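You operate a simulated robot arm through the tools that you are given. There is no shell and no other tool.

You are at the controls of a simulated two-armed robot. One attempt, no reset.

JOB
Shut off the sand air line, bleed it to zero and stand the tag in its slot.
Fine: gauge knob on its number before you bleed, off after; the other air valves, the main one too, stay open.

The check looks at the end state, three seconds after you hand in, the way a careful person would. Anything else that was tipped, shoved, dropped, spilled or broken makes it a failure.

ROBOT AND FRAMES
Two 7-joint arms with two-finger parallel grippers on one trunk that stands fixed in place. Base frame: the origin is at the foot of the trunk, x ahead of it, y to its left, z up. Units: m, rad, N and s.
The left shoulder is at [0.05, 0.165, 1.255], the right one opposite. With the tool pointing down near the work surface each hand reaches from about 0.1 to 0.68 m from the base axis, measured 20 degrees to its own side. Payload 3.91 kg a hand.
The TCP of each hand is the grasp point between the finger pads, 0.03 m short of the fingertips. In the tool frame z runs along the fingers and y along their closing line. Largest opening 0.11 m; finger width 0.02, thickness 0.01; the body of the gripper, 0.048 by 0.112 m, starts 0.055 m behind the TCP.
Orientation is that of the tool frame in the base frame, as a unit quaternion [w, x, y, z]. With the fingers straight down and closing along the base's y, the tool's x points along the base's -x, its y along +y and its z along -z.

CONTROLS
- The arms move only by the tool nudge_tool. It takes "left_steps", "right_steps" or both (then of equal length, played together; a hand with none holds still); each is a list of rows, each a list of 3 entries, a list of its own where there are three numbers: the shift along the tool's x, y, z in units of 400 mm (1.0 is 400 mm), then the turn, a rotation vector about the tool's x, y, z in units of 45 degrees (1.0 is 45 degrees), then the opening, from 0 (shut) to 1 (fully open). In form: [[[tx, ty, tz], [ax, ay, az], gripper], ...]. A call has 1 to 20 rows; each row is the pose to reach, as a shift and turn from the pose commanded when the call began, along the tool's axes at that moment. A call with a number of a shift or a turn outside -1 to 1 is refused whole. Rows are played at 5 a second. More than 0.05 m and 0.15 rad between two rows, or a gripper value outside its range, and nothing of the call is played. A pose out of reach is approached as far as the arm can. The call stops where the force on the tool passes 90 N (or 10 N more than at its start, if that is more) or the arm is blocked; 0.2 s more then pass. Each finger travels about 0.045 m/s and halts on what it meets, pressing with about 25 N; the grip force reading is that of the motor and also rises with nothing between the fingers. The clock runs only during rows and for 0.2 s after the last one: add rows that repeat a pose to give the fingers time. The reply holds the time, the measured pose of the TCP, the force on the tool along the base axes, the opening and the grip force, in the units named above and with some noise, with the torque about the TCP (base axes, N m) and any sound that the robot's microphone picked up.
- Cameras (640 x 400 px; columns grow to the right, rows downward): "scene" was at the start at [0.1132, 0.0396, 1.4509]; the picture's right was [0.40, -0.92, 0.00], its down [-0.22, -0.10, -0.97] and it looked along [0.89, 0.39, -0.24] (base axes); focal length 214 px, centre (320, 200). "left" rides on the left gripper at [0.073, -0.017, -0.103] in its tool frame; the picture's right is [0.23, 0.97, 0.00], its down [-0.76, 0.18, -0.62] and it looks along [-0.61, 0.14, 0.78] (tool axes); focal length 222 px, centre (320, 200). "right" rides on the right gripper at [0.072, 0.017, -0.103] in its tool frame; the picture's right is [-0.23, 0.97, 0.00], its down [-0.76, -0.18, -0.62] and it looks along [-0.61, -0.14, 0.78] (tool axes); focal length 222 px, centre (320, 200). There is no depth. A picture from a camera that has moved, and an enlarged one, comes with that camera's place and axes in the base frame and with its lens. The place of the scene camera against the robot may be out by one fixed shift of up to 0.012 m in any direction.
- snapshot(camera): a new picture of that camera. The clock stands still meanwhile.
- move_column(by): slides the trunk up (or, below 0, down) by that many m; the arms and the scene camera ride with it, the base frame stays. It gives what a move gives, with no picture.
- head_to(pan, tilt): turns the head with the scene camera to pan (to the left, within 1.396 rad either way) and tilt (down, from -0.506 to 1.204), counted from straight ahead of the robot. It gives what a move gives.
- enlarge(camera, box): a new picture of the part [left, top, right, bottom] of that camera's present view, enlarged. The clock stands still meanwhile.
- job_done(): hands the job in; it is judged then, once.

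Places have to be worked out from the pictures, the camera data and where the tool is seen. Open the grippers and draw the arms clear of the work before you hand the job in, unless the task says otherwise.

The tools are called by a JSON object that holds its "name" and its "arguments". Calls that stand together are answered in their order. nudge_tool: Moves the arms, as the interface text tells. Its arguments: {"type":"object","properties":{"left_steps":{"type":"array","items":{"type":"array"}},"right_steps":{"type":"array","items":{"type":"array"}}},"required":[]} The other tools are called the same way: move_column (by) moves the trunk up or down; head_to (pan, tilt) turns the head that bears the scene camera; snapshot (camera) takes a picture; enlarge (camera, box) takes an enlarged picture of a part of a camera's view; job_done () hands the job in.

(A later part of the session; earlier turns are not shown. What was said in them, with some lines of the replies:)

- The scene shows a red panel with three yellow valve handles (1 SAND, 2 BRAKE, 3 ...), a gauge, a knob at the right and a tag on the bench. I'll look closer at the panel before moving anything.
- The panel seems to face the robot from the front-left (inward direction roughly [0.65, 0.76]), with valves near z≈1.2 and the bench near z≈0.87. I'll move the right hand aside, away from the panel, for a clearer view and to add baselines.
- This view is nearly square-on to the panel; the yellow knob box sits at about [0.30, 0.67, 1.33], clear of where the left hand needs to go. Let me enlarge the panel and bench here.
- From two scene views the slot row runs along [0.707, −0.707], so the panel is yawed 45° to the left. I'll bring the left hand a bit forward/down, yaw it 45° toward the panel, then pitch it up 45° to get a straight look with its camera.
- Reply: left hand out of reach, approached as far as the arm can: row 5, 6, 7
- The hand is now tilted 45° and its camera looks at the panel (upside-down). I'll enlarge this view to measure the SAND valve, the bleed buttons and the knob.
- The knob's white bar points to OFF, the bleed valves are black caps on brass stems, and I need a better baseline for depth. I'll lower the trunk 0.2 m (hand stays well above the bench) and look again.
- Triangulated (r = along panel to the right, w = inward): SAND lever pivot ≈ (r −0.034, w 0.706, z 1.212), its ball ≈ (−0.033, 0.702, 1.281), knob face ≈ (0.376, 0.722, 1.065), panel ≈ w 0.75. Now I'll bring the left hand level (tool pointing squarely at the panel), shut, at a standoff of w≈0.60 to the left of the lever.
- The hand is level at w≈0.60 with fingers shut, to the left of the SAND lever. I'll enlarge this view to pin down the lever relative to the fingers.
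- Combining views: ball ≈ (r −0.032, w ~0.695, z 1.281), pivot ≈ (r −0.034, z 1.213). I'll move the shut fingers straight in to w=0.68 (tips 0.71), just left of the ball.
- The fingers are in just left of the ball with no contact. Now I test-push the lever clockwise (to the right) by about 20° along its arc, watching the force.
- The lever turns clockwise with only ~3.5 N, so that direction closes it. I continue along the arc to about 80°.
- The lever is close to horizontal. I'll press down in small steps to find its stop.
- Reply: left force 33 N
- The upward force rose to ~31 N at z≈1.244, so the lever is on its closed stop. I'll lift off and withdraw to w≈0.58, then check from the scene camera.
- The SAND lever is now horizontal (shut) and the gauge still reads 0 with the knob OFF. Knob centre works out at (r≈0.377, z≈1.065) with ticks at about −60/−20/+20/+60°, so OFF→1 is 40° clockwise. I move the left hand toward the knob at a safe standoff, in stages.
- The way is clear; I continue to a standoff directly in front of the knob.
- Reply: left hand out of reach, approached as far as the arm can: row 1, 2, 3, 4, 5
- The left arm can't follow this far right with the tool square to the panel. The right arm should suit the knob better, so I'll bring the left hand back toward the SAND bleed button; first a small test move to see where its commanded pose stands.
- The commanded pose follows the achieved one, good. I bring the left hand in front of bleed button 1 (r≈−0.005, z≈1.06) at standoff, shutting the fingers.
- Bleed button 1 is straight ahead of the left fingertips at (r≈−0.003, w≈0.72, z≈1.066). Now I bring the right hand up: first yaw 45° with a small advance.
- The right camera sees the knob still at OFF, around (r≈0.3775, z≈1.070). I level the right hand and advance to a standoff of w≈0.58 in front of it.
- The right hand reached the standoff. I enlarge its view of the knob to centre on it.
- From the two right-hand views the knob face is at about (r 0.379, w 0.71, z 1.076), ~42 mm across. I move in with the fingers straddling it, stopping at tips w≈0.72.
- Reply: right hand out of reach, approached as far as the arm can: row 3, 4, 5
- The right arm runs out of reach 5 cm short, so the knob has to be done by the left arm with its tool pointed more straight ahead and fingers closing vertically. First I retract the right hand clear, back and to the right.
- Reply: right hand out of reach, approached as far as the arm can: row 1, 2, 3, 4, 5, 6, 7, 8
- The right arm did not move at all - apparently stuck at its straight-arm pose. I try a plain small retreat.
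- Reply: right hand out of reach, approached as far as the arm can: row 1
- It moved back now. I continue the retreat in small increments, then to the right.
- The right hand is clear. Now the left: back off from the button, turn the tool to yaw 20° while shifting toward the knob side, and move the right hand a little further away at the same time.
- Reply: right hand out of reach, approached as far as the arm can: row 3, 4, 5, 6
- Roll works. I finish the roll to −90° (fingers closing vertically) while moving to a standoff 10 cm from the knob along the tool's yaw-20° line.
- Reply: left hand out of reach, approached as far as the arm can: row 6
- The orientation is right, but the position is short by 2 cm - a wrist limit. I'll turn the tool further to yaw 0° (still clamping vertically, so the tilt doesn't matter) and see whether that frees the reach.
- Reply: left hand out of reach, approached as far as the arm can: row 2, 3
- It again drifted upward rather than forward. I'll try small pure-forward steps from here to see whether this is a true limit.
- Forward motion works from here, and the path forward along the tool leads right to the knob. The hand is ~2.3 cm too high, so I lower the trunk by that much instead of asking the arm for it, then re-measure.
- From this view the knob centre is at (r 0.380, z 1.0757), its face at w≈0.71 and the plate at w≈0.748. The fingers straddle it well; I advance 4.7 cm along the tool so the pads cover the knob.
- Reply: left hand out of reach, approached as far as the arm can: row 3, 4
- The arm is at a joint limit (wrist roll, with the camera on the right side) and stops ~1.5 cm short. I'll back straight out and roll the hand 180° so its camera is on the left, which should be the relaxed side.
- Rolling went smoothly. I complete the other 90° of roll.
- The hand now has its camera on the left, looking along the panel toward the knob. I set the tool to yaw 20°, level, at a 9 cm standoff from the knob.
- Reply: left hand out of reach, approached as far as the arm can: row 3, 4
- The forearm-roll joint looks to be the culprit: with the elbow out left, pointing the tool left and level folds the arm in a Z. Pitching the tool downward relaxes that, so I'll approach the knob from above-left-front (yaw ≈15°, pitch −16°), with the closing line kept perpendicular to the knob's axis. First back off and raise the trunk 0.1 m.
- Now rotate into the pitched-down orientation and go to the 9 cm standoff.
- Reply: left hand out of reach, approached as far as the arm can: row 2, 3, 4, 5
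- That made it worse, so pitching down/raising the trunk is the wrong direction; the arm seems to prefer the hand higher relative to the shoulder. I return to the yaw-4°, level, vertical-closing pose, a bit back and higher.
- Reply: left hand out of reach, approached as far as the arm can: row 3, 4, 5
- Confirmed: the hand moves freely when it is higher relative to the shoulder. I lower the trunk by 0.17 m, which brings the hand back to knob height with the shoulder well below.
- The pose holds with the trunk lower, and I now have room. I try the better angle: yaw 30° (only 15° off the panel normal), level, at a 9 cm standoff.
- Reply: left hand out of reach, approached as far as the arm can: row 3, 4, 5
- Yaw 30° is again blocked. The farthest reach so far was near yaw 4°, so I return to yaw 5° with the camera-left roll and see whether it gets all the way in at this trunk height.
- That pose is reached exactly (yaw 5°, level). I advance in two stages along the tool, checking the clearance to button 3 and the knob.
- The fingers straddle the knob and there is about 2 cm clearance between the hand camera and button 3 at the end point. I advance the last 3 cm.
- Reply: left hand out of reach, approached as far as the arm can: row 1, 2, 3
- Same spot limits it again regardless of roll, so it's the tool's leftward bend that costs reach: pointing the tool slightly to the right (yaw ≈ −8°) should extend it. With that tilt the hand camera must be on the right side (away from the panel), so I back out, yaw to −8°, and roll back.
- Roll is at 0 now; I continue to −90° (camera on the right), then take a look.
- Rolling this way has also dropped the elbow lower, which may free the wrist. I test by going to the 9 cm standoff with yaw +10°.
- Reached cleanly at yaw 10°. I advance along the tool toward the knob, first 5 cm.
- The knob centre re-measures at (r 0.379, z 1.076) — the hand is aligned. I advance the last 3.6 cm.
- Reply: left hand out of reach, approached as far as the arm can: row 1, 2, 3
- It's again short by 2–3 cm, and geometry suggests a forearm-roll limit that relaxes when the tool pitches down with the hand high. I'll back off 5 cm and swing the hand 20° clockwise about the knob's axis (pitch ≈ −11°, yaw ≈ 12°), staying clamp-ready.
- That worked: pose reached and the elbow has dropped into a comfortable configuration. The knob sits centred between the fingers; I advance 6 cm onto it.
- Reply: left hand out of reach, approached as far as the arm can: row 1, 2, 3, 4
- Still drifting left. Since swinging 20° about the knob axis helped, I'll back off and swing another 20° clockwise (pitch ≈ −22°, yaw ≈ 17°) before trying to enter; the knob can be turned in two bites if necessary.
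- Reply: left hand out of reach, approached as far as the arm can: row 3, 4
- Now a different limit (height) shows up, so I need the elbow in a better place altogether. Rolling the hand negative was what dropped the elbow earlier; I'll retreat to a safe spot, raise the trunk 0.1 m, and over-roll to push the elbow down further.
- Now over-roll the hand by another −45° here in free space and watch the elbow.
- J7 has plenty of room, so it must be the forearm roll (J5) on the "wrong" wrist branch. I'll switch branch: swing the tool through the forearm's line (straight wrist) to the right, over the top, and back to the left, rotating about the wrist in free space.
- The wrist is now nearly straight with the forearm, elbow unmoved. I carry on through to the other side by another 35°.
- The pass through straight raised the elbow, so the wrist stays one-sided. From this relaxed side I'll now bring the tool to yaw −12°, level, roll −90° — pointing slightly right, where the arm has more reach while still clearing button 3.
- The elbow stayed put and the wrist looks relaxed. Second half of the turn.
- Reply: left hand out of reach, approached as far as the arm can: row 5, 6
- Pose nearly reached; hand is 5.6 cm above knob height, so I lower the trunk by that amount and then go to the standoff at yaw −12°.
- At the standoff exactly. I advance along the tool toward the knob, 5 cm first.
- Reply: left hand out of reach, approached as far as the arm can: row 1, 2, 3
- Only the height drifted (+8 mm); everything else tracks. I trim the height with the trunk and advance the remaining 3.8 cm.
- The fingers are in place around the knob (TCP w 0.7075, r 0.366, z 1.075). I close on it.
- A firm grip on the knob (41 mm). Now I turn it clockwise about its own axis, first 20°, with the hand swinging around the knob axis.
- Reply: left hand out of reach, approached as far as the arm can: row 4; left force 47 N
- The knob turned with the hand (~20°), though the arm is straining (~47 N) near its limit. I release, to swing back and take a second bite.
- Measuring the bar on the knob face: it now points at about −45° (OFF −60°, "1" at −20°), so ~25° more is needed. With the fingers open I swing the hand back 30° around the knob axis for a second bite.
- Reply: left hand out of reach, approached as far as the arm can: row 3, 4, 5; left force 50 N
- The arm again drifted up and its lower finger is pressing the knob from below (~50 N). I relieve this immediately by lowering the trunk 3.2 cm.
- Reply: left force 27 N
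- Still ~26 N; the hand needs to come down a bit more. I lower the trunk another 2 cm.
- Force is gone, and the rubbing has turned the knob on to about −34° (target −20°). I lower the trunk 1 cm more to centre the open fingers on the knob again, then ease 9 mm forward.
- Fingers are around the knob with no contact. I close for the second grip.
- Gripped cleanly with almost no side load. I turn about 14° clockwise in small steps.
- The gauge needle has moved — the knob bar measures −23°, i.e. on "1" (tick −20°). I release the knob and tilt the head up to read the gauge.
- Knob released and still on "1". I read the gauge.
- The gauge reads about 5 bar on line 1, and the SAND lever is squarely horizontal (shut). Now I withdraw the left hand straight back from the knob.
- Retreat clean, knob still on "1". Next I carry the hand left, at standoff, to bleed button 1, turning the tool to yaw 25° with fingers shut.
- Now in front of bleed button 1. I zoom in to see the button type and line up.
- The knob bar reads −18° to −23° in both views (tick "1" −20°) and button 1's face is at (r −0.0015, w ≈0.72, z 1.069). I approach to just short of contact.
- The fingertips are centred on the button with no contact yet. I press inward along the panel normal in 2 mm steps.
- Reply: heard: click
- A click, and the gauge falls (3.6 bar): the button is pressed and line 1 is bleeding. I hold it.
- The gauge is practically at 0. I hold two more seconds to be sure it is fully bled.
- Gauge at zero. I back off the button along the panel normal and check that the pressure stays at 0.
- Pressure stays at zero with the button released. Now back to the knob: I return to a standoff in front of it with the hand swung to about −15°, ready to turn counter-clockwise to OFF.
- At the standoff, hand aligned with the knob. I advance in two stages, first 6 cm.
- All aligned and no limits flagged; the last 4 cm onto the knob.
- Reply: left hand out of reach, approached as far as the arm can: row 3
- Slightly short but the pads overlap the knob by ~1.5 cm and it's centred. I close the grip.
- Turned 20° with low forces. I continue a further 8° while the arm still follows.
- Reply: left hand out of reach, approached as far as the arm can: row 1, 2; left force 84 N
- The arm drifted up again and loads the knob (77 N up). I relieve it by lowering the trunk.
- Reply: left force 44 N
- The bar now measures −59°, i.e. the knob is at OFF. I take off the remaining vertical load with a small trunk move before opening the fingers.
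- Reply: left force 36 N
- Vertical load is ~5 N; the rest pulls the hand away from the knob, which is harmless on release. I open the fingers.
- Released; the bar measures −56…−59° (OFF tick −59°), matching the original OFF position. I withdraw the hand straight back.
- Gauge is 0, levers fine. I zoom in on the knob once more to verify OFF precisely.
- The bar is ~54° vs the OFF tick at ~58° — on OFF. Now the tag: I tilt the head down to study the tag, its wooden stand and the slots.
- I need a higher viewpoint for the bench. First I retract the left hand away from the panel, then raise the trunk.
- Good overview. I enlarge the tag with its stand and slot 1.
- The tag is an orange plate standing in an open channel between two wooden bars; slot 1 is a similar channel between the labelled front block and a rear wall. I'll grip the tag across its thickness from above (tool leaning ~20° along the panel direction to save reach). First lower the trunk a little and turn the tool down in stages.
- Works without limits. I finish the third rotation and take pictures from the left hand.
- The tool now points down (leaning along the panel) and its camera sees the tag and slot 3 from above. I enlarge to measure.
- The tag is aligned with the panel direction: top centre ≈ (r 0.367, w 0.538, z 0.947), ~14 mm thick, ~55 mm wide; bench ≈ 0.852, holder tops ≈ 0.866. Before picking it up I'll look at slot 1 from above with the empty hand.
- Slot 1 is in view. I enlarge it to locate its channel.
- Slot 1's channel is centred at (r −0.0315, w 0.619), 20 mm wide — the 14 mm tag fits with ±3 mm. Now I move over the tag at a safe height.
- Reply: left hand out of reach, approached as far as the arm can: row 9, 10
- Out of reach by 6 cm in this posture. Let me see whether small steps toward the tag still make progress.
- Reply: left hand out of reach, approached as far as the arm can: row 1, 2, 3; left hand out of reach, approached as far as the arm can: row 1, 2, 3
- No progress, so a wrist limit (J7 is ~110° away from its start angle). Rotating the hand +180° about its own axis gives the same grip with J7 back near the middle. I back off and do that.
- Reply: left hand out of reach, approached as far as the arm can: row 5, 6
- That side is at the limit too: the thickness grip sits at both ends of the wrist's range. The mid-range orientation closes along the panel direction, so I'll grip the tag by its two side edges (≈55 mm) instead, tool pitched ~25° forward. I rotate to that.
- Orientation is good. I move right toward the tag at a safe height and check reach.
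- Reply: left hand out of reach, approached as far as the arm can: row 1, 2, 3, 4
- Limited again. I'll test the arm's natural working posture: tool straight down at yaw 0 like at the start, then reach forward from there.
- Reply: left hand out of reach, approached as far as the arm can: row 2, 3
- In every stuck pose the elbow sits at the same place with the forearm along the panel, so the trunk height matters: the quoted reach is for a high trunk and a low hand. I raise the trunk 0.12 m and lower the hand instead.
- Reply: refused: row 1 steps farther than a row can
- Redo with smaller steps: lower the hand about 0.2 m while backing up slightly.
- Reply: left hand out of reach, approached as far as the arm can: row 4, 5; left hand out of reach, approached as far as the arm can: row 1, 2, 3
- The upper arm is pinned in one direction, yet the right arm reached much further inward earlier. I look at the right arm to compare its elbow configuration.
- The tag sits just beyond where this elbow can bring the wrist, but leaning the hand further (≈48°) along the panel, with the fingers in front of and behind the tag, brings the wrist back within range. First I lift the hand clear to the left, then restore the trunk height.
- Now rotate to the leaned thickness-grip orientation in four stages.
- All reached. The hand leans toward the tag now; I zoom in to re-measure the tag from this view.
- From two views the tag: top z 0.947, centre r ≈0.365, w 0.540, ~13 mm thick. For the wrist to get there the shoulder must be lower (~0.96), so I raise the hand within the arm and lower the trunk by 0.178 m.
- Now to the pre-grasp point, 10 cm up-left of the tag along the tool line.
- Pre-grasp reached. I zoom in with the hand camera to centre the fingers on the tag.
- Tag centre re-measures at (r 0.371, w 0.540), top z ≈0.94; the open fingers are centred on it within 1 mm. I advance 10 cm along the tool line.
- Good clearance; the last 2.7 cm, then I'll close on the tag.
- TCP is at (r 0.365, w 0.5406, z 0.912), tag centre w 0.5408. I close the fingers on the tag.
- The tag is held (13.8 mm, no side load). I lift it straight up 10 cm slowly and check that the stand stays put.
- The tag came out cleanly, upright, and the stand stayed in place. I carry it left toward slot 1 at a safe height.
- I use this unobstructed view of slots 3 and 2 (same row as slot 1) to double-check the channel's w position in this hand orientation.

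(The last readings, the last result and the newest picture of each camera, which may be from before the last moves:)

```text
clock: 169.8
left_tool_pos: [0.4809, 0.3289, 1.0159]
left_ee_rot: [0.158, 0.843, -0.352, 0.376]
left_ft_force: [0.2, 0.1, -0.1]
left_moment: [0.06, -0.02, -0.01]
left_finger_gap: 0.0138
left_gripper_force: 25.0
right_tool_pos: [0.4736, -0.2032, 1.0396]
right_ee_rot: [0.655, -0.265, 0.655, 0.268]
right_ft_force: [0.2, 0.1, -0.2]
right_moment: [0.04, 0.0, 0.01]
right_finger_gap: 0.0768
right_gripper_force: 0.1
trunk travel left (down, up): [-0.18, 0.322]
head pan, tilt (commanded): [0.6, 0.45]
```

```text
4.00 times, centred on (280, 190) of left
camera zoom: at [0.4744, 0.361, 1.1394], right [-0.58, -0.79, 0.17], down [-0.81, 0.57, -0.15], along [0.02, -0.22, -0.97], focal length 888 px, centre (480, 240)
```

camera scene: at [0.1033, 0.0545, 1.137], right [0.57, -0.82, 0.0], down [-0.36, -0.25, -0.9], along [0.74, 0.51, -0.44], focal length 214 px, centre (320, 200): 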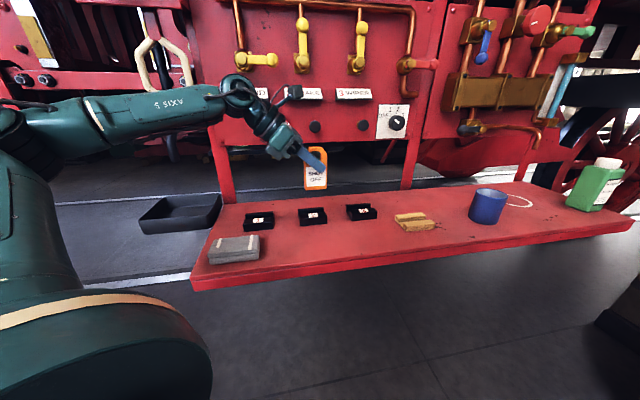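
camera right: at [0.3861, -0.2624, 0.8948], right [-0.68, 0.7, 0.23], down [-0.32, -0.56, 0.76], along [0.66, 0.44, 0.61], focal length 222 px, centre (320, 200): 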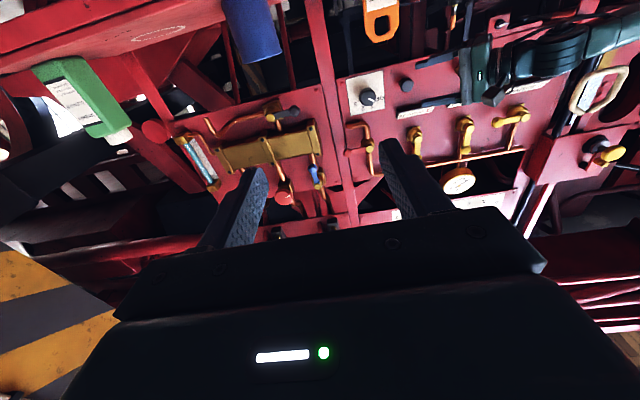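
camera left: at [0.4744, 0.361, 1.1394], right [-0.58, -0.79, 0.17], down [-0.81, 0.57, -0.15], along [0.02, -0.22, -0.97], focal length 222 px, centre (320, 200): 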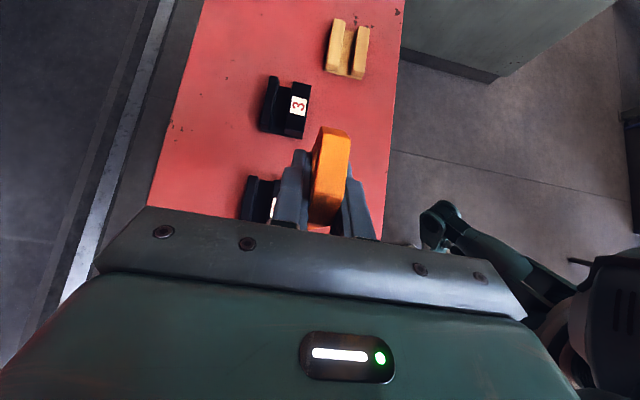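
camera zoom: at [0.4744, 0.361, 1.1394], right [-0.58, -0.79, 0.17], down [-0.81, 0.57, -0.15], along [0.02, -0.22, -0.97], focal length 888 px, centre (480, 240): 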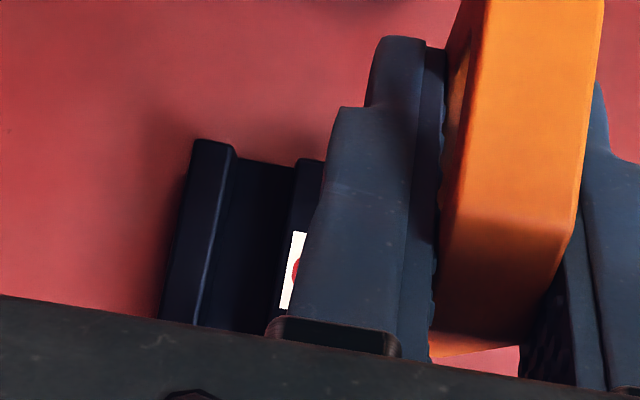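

Slots 2 and 3 both give the channel centre at w ≈0.6195 (width ~19.5 mm), matching slot 1. I move the tag above slot 1 (tag centre r −0.0315, w 0.6195).

{"name": "nudge_tool", "arguments": {"left_steps": [[[-0.068, -0.029, -0.061], [0, 0, 0], 0], [[-0.136, -0.058, -0.122], [0, 0, 0], 0], [[-0.204, -0.087, -0.183], [0, 0, 0], 0], [[-0.272, -0.1155, -0.244], [0, 0, 0], 0], [[-0.272, -0.1155, -0.244], [0, 0, 0], 0]]}}

{"name": "snapshot", "arguments": {"camera": "scene"}}

{"name": "enlarge", "arguments": {"camera": "scene", "box": [200, 130, 330, 250]}}

{"name": "snapshot", "arguments": {"camera": "left"}}

```text
clock: 171.0
left_tool_pos: [0.4126, 0.4671, 1.0017]
left_ee_rot: [0.157, 0.844, -0.351, 0.375]
left_ft_force: [0.5, 0.1, -0.8]
left_moment: [0.03, -0.04, -0.01]
left_finger_gap: 0.0137
left_gripper_force: 25.0
right_tool_pos: [0.4725, -0.2045, 1.0412]
right_ee_rot: [0.654, -0.265, 0.655, 0.269]
right_ft_force: [0.3, 0.2, 0.1]
right_moment: [0.01, 0.0, -0.01]
right_finger_gap: 0.0769
right_gripper_force: 0.1
trunk travel left (down, up): [-0.18, 0.322]
head pan, tilt (commanded): [0.6, 0.45]
```

```text
taken
camera scene: at [0.1034, 0.0547, 1.137], right [0.57, -0.82, 0.0], down [-0.36, -0.25, -0.9], along [0.74, 0.51, -0.44], focal length 214 px, centre (320, 200)
```

scene: 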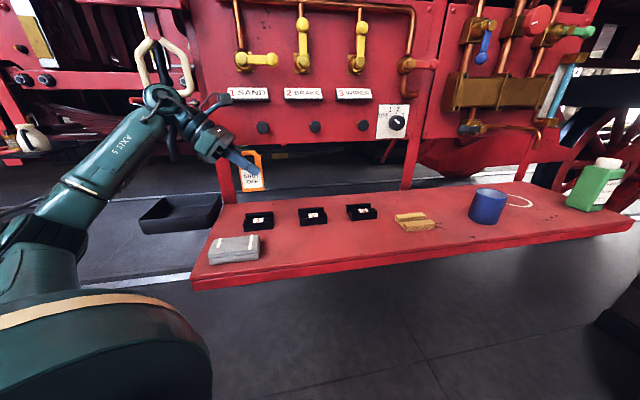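

```text
3.33 times, centred on (265, 190) of scene
camera zoom: at [0.1034, 0.0547, 1.137], right [0.57, -0.82, 0.0], down [-0.36, -0.25, -0.9], along [0.74, 0.51, -0.44], focal length 715 px, centre (503, 233)
```

zoom: 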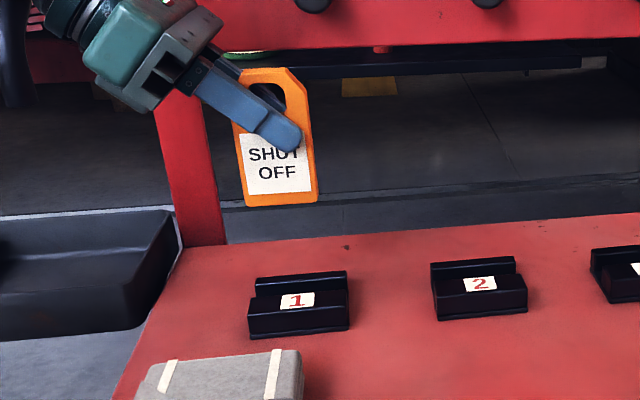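

```text
taken
camera left: at [0.4061, 0.4997, 1.1252], right [-0.58, -0.79, 0.17], down [-0.81, 0.56, -0.15], along [0.02, -0.22, -0.97], focal length 222 px, centre (320, 200)
```

left: 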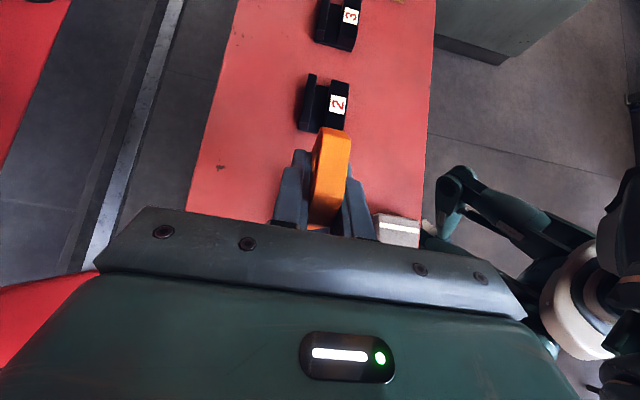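

The tag hangs over slot 1: tag centre r −0.034 vs slot −0.0315, w 0.622 vs 0.6195. I correct those small offsets while descending to ~1.5 cm above the holder.

{"name": "nudge_tool", "arguments": {"left_steps": [[[-0.03, 0.006, 0.036], [0, 0, 0], 0], [[-0.066, 0.006, 0.067], [0, 0, 0], 0], [[-0.102, 0.006, 0.099], [0, 0, 0], 0], [[-0.102, 0.006, 0.099], [0, 0, 0], 0]]}}

{"name": "enlarge", "arguments": {"camera": "scene", "box": [220, 150, 310, 240]}}

{"name": "enlarge", "arguments": {"camera": "left", "box": [250, 120, 400, 245]}}

```text
clock: 172.0
left_tool_pos: [0.4155, 0.4618, 0.9448]
left_ee_rot: [0.156, 0.843, -0.351, 0.375]
left_ft_force: [-0.4, -0.6, -0.6]
left_moment: [0.01, 0.01, -0.02]
left_finger_gap: 0.0139
left_gripper_force: 24.8
right_tool_pos: [0.4732, -0.2041, 1.0389]
right_ee_rot: [0.655, -0.265, 0.655, 0.269]
right_ft_force: [0.2, -0.1, 0.2]
right_moment: [0.01, -0.03, 0.01]
right_finger_gap: 0.0771
right_gripper_force: 0.0
trunk travel left (down, up): [-0.18, 0.322]
head pan, tilt (commanded): [0.6, 0.45]
```

```text
4.44 times, centred on (265, 195) of scene
camera zoom: at [0.1034, 0.0545, 1.137], right [0.57, -0.82, 0.0], down [-0.36, -0.25, -0.9], along [0.74, 0.51, -0.44], focal length 953 px, centre (564, 222)
```

zoom: 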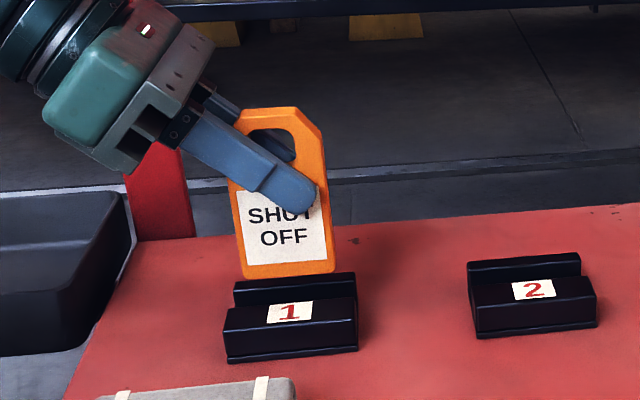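

```text
3.20 times, centred on (325, 182) of left
camera zoom: at [0.407, 0.4949, 1.0682], right [-0.58, -0.79, 0.17], down [-0.81, 0.56, -0.15], along [0.02, -0.22, -0.97], focal length 711 px, centre (304, 256)
```

zoom: 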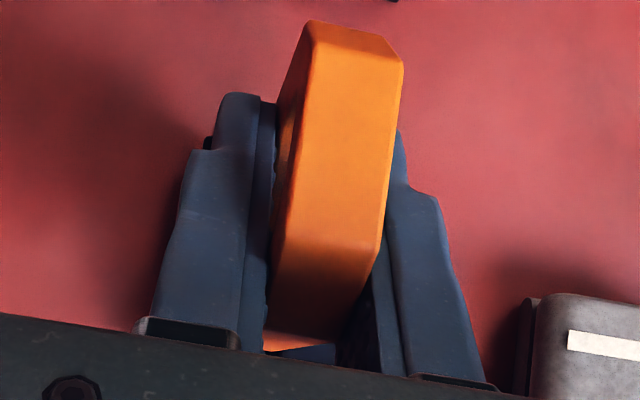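

Aligned: tag centre r −0.030 vs slot −0.031, w 0.620 vs 0.6195, still upright. I lower in 4 mm steps into the channel, watching for contact.

{"name": "nudge_tool", "arguments": {"left_steps": [[[-0.0074, 0.002, 0.0067], [0, 0, 0], 0], [[-0.0149, 0.002, 0.0134], [0, 0, 0], 0], [[-0.0223, 0.002, 0.0201], [0, 0, 0], 0], [[-0.0297, 0.002, 0.0268], [0, 0, 0], 0], [[-0.0372, 0.002, 0.0335], [0, 0, 0], 0]]}}

{"name": "enlarge", "arguments": {"camera": "scene", "box": [220, 150, 310, 240]}}

```text
clock: 173.2
left_tool_pos: [0.4118, 0.4617, 0.9244]
left_ee_rot: [0.156, 0.843, -0.351, 0.376]
left_ft_force: [0.5, -0.2, -1.3]
left_moment: [0.03, -0.02, 0.01]
left_finger_gap: 0.0137
left_gripper_force: 24.9
right_tool_pos: [0.4708, -0.2036, 1.0398]
right_ee_rot: [0.655, -0.266, 0.655, 0.268]
right_ft_force: [-0.2, 0.3, 0.5]
right_moment: [0.02, -0.02, 0.02]
right_finger_gap: 0.077
right_gripper_force: 0.0
trunk travel left (down, up): [-0.18, 0.322]
head pan, tilt (commanded): [0.6, 0.45]
```

```text
4.44 times, centred on (265, 195) of scene
camera zoom: at [0.1034, 0.0545, 1.137], right [0.57, -0.82, 0.0], down [-0.36, -0.25, -0.9], along [0.74, 0.51, -0.44], focal length 953 px, centre (564, 222)
```

zoom: 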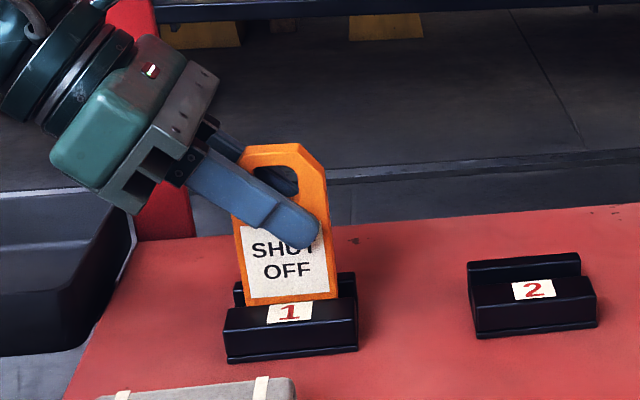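

Bottom edge is entering between the wall and the front block with no contact force. I continue in 3 mm steps.

{"name": "nudge_tool", "arguments": {"left_steps": [[[-0.0056, 0, 0.005], [0, 0, 0], 0], [[-0.0111, 0, 0.01], [0, 0, 0], 0], [[-0.0167, 0, 0.0151], [0, 0, 0], 0]]}}

{"name": "enlarge", "arguments": {"camera": "scene", "box": [220, 150, 310, 240]}}

```text
clock: 174.0
left_tool_pos: [0.4121, 0.4614, 0.918]
left_ee_rot: [0.156, 0.844, -0.351, 0.374]
left_ft_force: [0.2, 0.1, -1.5]
left_moment: [0.01, 0.0, 0.02]
left_finger_gap: 0.0138
left_gripper_force: 24.7
right_tool_pos: [0.4726, -0.2025, 1.039]
right_ee_rot: [0.655, -0.266, 0.655, 0.268]
right_ft_force: [-1.2, 1.2, -0.6]
right_moment: [-0.01, 0.02, 0.02]
right_finger_gap: 0.0768
right_gripper_force: 0.0
trunk travel left (down, up): [-0.18, 0.322]
head pan, tilt (commanded): [0.6, 0.45]
```

```text
4.44 times, centred on (265, 195) of scene
camera zoom: at [0.1034, 0.0545, 1.137], right [0.57, -0.82, 0.0], down [-0.36, -0.25, -0.9], along [0.74, 0.51, -0.44], focal length 953 px, centre (564, 222)
```

zoom: 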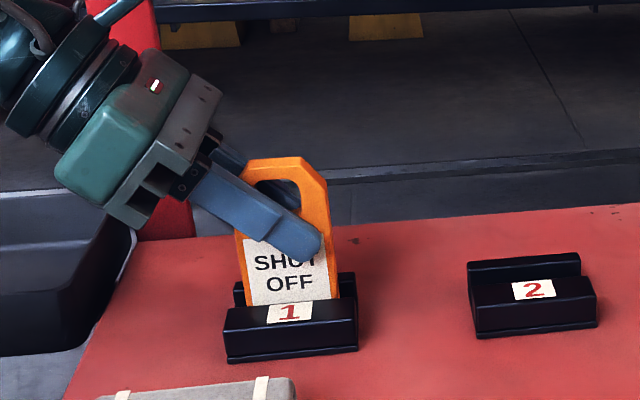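

The tag's foot is now hidden behind the front block — it is in the channel. I continue down gently until it touches bottom.

{"name": "nudge_tool", "arguments": {"left_steps": [[[-0.0037, 0, 0.0033], [0, 0, 0], 0], [[-0.0074, 0, 0.0067], [0, 0, 0], 0], [[-0.0111, 0, 0.01], [0, 0, 0], 0]]}}

{"name": "enlarge", "arguments": {"camera": "scene", "box": [220, 150, 310, 240]}}

```text
clock: 174.8
left_tool_pos: [0.4136, 0.4609, 0.9137]
left_ee_rot: [0.155, 0.843, -0.351, 0.377]
left_ft_force: [-0.5, 2.2, 8.2]
left_moment: [0.2, 0.06, -0.03]
left_finger_gap: 0.0139
left_gripper_force: 24.6
right_tool_pos: [0.4724, -0.204, 1.0404]
right_ee_rot: [0.655, -0.265, 0.655, 0.268]
right_ft_force: [0.0, 0.3, 0.2]
right_moment: [0.05, 0.01, -0.01]
right_finger_gap: 0.0771
right_gripper_force: 0.2
trunk travel left (down, up): [-0.18, 0.322]
head pan, tilt (commanded): [0.6, 0.45]
```

```text
4.44 times, centred on (265, 195) of scene
camera zoom: at [0.1029, 0.0541, 1.1373], right [0.57, -0.82, 0.0], down [-0.36, -0.25, -0.9], along [0.74, 0.51, -0.43], focal length 953 px, centre (564, 222)
```

zoom: 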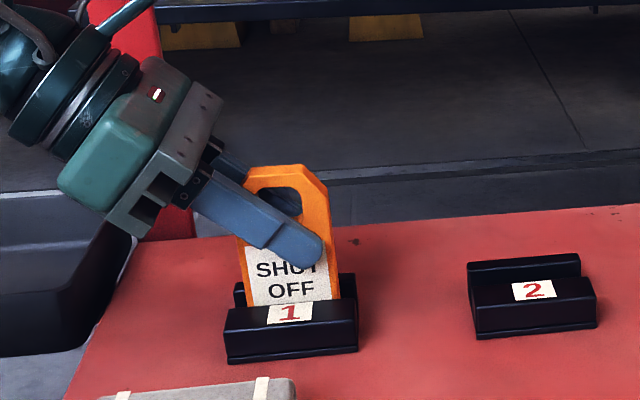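

Contact at z 0.9137 (8 N up) — exactly where the foot should rest. I ease up 1 mm and open the fingers slowly.

{"name": "nudge_tool", "arguments": {"left_steps": [[[0.0019, 0, -0.0017], [0, 0, 0], 0], [[0.0019, 0, -0.0017], [0, 0, 0], 0.15], [[0.0019, 0, -0.0017], [0, 0, 0], 0.25], [[0.0019, 0, -0.0017], [0, 0, 0], 0.4], [[0.0019, 0, -0.0017], [0, 0, 0], 0.5], [[0.0019, 0, -0.0017], [0, 0, 0], 0.5], [[0.0019, 0, -0.0017], [0, 0, 0], 0.5]]}}

{"name": "enlarge", "arguments": {"camera": "scene", "box": [220, 150, 310, 240]}}

{"name": "enlarge", "arguments": {"camera": "left", "box": [220, 80, 420, 250]}}

```text
clock: 176.4
left_tool_pos: [0.4126, 0.4614, 0.9104]
left_ee_rot: [0.157, 0.843, -0.351, 0.375]
left_ft_force: [-0.5, 0.4, -0.2]
left_moment: [-0.05, -0.03, -0.02]
left_finger_gap: 0.0549
left_gripper_force: 0.0
right_tool_pos: [0.4719, -0.2033, 1.0399]
right_ee_rot: [0.655, -0.265, 0.655, 0.266]
right_ft_force: [-0.4, -0.2, -0.3]
right_moment: [0.0, 0.02, 0.03]
right_finger_gap: 0.077
right_gripper_force: 0.0
trunk travel left (down, up): [-0.18, 0.322]
head pan, tilt (commanded): [0.6, 0.45]
```

```text
4.44 times, centred on (265, 195) of scene
camera zoom: at [0.1033, 0.0545, 1.137], right [0.57, -0.82, 0.0], down [-0.36, -0.25, -0.9], along [0.74, 0.51, -0.44], focal length 953 px, centre (564, 222)
```

zoom: 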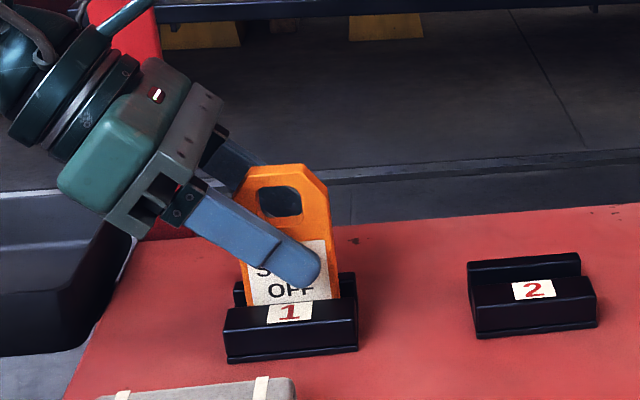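

```text
2.35 times, centred on (320, 165) of left
camera zoom: at [0.4051, 0.4934, 1.0347], right [-0.58, -0.79, 0.17], down [-0.81, 0.56, -0.15], along [0.02, -0.22, -0.97], focal length 523 px, centre (320, 282)
```

zoom: 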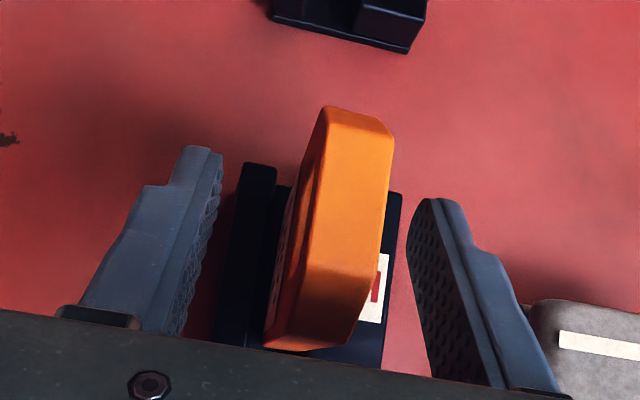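

Released: the tag stands upright in slot 1 with the fingers clear on both sides. I lift the hand straight up, then back toward the robot.

{"name": "nudge_tool", "arguments": {"left_steps": [[[0.028, 0, -0.025], [0, 0, 0], 0.5], [[0.07, 0, -0.063], [0, 0, 0], 0.5], [[0.12, 0, -0.107], [0, 0, 0], 0.5], [[0.167, 0, -0.151], [0, 0, 0], 0.5], [[0.167, 0.1, -0.151], [0, 0, 0], 0.5], [[0.167, 0.2, -0.151], [0, 0, 0], 0.5], [[0.167, 0.3, -0.151], [0, 0, 0], 0.5]]}}

{"name": "snapshot", "arguments": {"camera": "scene"}}

{"name": "enlarge", "arguments": {"camera": "scene", "box": [200, 140, 320, 260]}}

```text
clock: 178.0
left_tool_pos: [0.3267, 0.3782, 1.0008]
left_ee_rot: [0.156, 0.844, -0.351, 0.375]
left_ft_force: [0.3, 0.0, -0.5]
left_moment: [0.0, 0.0, 0.02]
left_finger_gap: 0.0547
left_gripper_force: 0.0
right_tool_pos: [0.4722, -0.2019, 1.0397]
right_ee_rot: [0.655, -0.265, 0.655, 0.268]
right_ft_force: [0.8, 0.0, 0.1]
right_moment: [0.01, -0.02, -0.02]
right_finger_gap: 0.0772
right_gripper_force: 0.2
trunk travel left (down, up): [-0.18, 0.322]
head pan, tilt (commanded): [0.6, 0.45]
```

```text
taken
camera scene: at [0.1033, 0.0545, 1.1371], right [0.57, -0.82, 0.0], down [-0.36, -0.25, -0.9], along [0.74, 0.51, -0.44], focal length 214 px, centre (320, 200)
```

scene: 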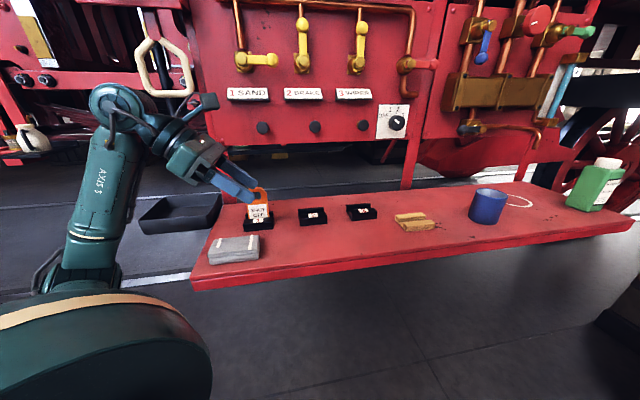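

```text
3.33 times, centred on (260, 200) of scene
camera zoom: at [0.1033, 0.0545, 1.1371], right [0.57, -0.82, 0.0], down [-0.36, -0.25, -0.9], along [0.74, 0.51, -0.44], focal length 715 px, centre (520, 200)
```

zoom: 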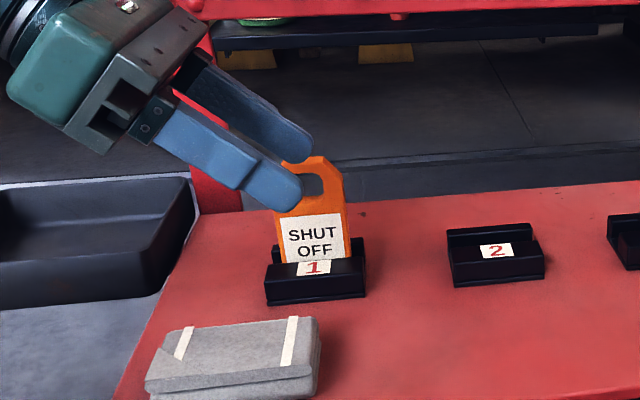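

The tag stands properly in slot 1. I draw the left hand further up and away.

{"name": "nudge_tool", "arguments": {"left_steps": [[[0.04, 0.06, -0.036], [0, 0, 0], 0.7], [[0.08, 0.12, -0.073], [0, 0, 0], 0.9], [[0.12, 0.18, -0.11], [0, 0, 0], 1], [[0.167, 0.24, -0.15], [0, 0, 0], 1]]}}

{"name": "move_column", "arguments": {"by": 0.25}}

{"name": "head_to", "arguments": {"pan": 0.75, "tilt": 0.35}}

{"name": "snapshot", "arguments": {"camera": "scene"}}

```text
clock: 179.0
left_tool_pos: [0.2591, 0.3097, 1.0905]
left_ee_rot: [0.157, 0.843, -0.351, 0.376]
left_ft_force: [-0.6, 0.2, 0.3]
left_moment: [-0.02, 0.0, -0.03]
left_finger_gap: 0.1102
left_gripper_force: 0.0
right_tool_pos: [0.4727, -0.2026, 1.0397]
right_ee_rot: [0.655, -0.265, 0.655, 0.267]
right_ft_force: [-1.1, 0.1, 0.3]
right_moment: [-0.02, -0.02, 0.01]
right_finger_gap: 0.0771
right_gripper_force: 0.1
trunk travel left (down, up): [-0.18, 0.322]
head pan, tilt (commanded): [0.6, 0.45]
```

```text
clock: 181.6
left_tool_pos: [0.2604, 0.3088, 1.342]
left_ee_rot: [0.157, 0.843, -0.35, 0.376]
left_ft_force: [-0.4, -0.3, -0.3]
left_moment: [0.01, 0.03, -0.01]
left_finger_gap: 0.11
left_gripper_force: 0.2
right_tool_pos: [0.4739, -0.2032, 1.2901]
right_ee_rot: [0.655, -0.266, 0.655, 0.268]
right_ft_force: [-0.8, 0.4, 0.1]
right_moment: [0.0, 0.01, 0.01]
right_finger_gap: 0.0771
right_gripper_force: 0.1
trunk travel left (down, up): [-0.43, 0.073]
head pan, tilt (commanded): [0.6, 0.45]
```

```text
clock: 182.3
left_tool_pos: [0.2587, 0.308, 1.3414]
left_ee_rot: [0.157, 0.843, -0.351, 0.376]
left_ft_force: [0.1, 0.4, 0.8]
left_moment: [-0.01, -0.02, 0.01]
left_finger_gap: 0.1102
left_gripper_force: 0.1
right_tool_pos: [0.4721, -0.2027, 1.2895]
right_ee_rot: [0.655, -0.265, 0.655, 0.268]
right_ft_force: [0.0, 0.2, 0.7]
right_moment: [0.01, 0.0, -0.01]
right_finger_gap: 0.077
right_gripper_force: 0.1
trunk travel left (down, up): [-0.43, 0.073]
head pan, tilt (commanded): [0.75, 0.351]
```

```text
taken
camera scene: at [0.0956, 0.066, 1.3962], right [0.68, -0.73, 0.0], down [-0.25, -0.23, -0.94], along [0.69, 0.64, -0.34], focal length 214 px, centre (320, 200)
```

scene: 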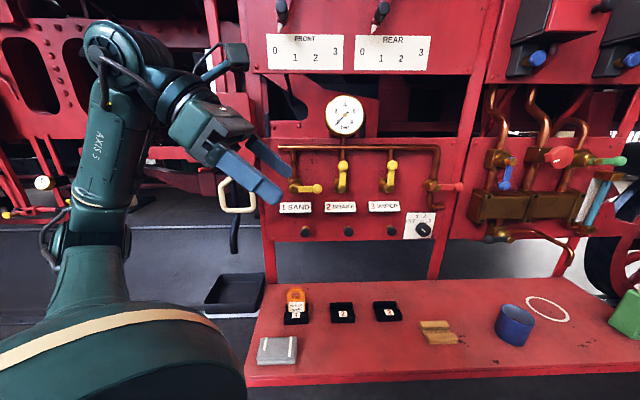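

Both hands are clear. I inspect the final state: panel, knob, gauge and the tag in its slot.

{"name": "enlarge", "arguments": {"camera": "scene", "box": [260, 80, 480, 250]}}

{"name": "enlarge", "arguments": {"camera": "scene", "box": [245, 270, 345, 370]}}

{"name": "enlarge", "arguments": {"camera": "scene", "box": [395, 205, 445, 245]}}

{"name": "enlarge", "arguments": {"camera": "scene", "box": [380, 280, 640, 390]}}

```text
2.35 times, centred on (370, 165) of scene
camera zoom: at [0.0956, 0.066, 1.3962], right [0.68, -0.73, 0.0], down [-0.25, -0.23, -0.94], along [0.69, 0.64, -0.34], focal length 505 px, centre (202, 282)
```

zoom: 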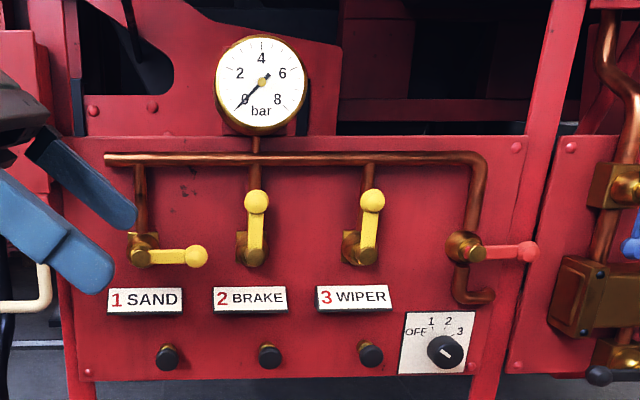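

```text
4.00 times, centred on (295, 320) of scene
camera zoom: at [0.0956, 0.066, 1.3962], right [0.68, -0.73, 0.0], down [-0.25, -0.23, -0.94], along [0.69, 0.64, -0.34], focal length 858 px, centre (420, -280)
```

zoom: 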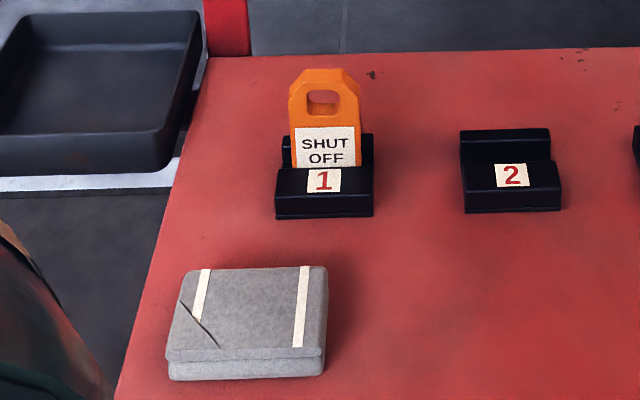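

```text
10.00 times, centred on (420, 225) of scene
camera zoom: at [0.0956, 0.066, 1.3962], right [0.68, -0.73, 0.0], down [-0.25, -0.23, -0.94], along [0.69, 0.64, -0.34], focal length 2145 px, centre (-680, -50)
```

zoom: 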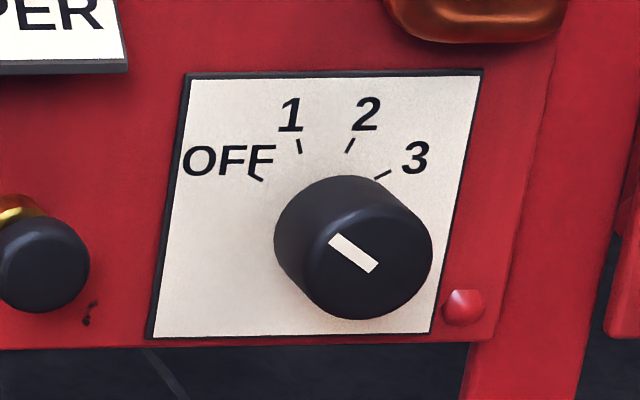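

```text
2.46 times, centred on (510, 335) of scene
camera zoom: at [0.0956, 0.066, 1.3962], right [0.68, -0.73, 0.0], down [-0.25, -0.23, -0.94], along [0.69, 0.64, -0.34], focal length 528 px, centre (-148, -132)
```

zoom: 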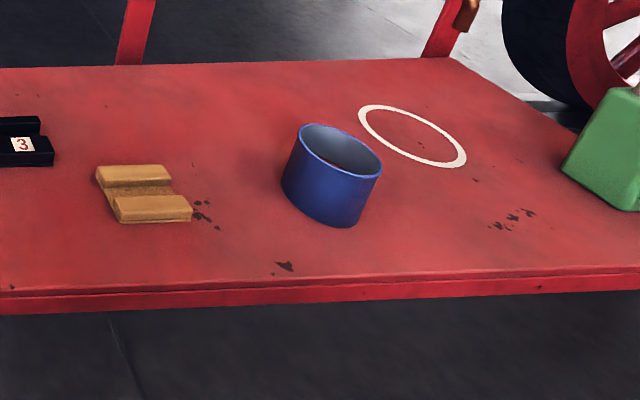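

SAND is shut and the BRAKE, WIPER and main levers haven't moved. The gauge reads 0, the knob is at OFF and the tag stands in slot 1. The stand, cup and other items are where they were, and both grippers are open and clear. I hand the job in.

{"name": "job_done", "arguments": {}}

```text
The job is handed in.
```

I shut off the SAND air line, bled it to zero and stood the tag in slot 1. I handed the job in and haven't seen a result from the check.

- **Valves:** I turned the SAND lever a quarter turn to its stop, so it is shut. I didn't touch the BRAKE, WIPER or main valves.
- **Knob and bleed:** With the knob on 1 the gauge read about 5 bar. I held bleed button 1 until it read 0, and it stayed at 0 after I let go.
- **Knob now:** It is back at OFF. The pointer sits roughly 5° short of the OFF tick, and I left it there.
- **Tag:** It stands upright in slot 1.
- **Other items:** The wooden stand, the cup and the rest of the bench look unmoved. Both hands are open and clear.

The arm pushed hard on the gauge knob a few times while I turned it, up to about 80 N. I saw no damage or movement on the panel afterwards.
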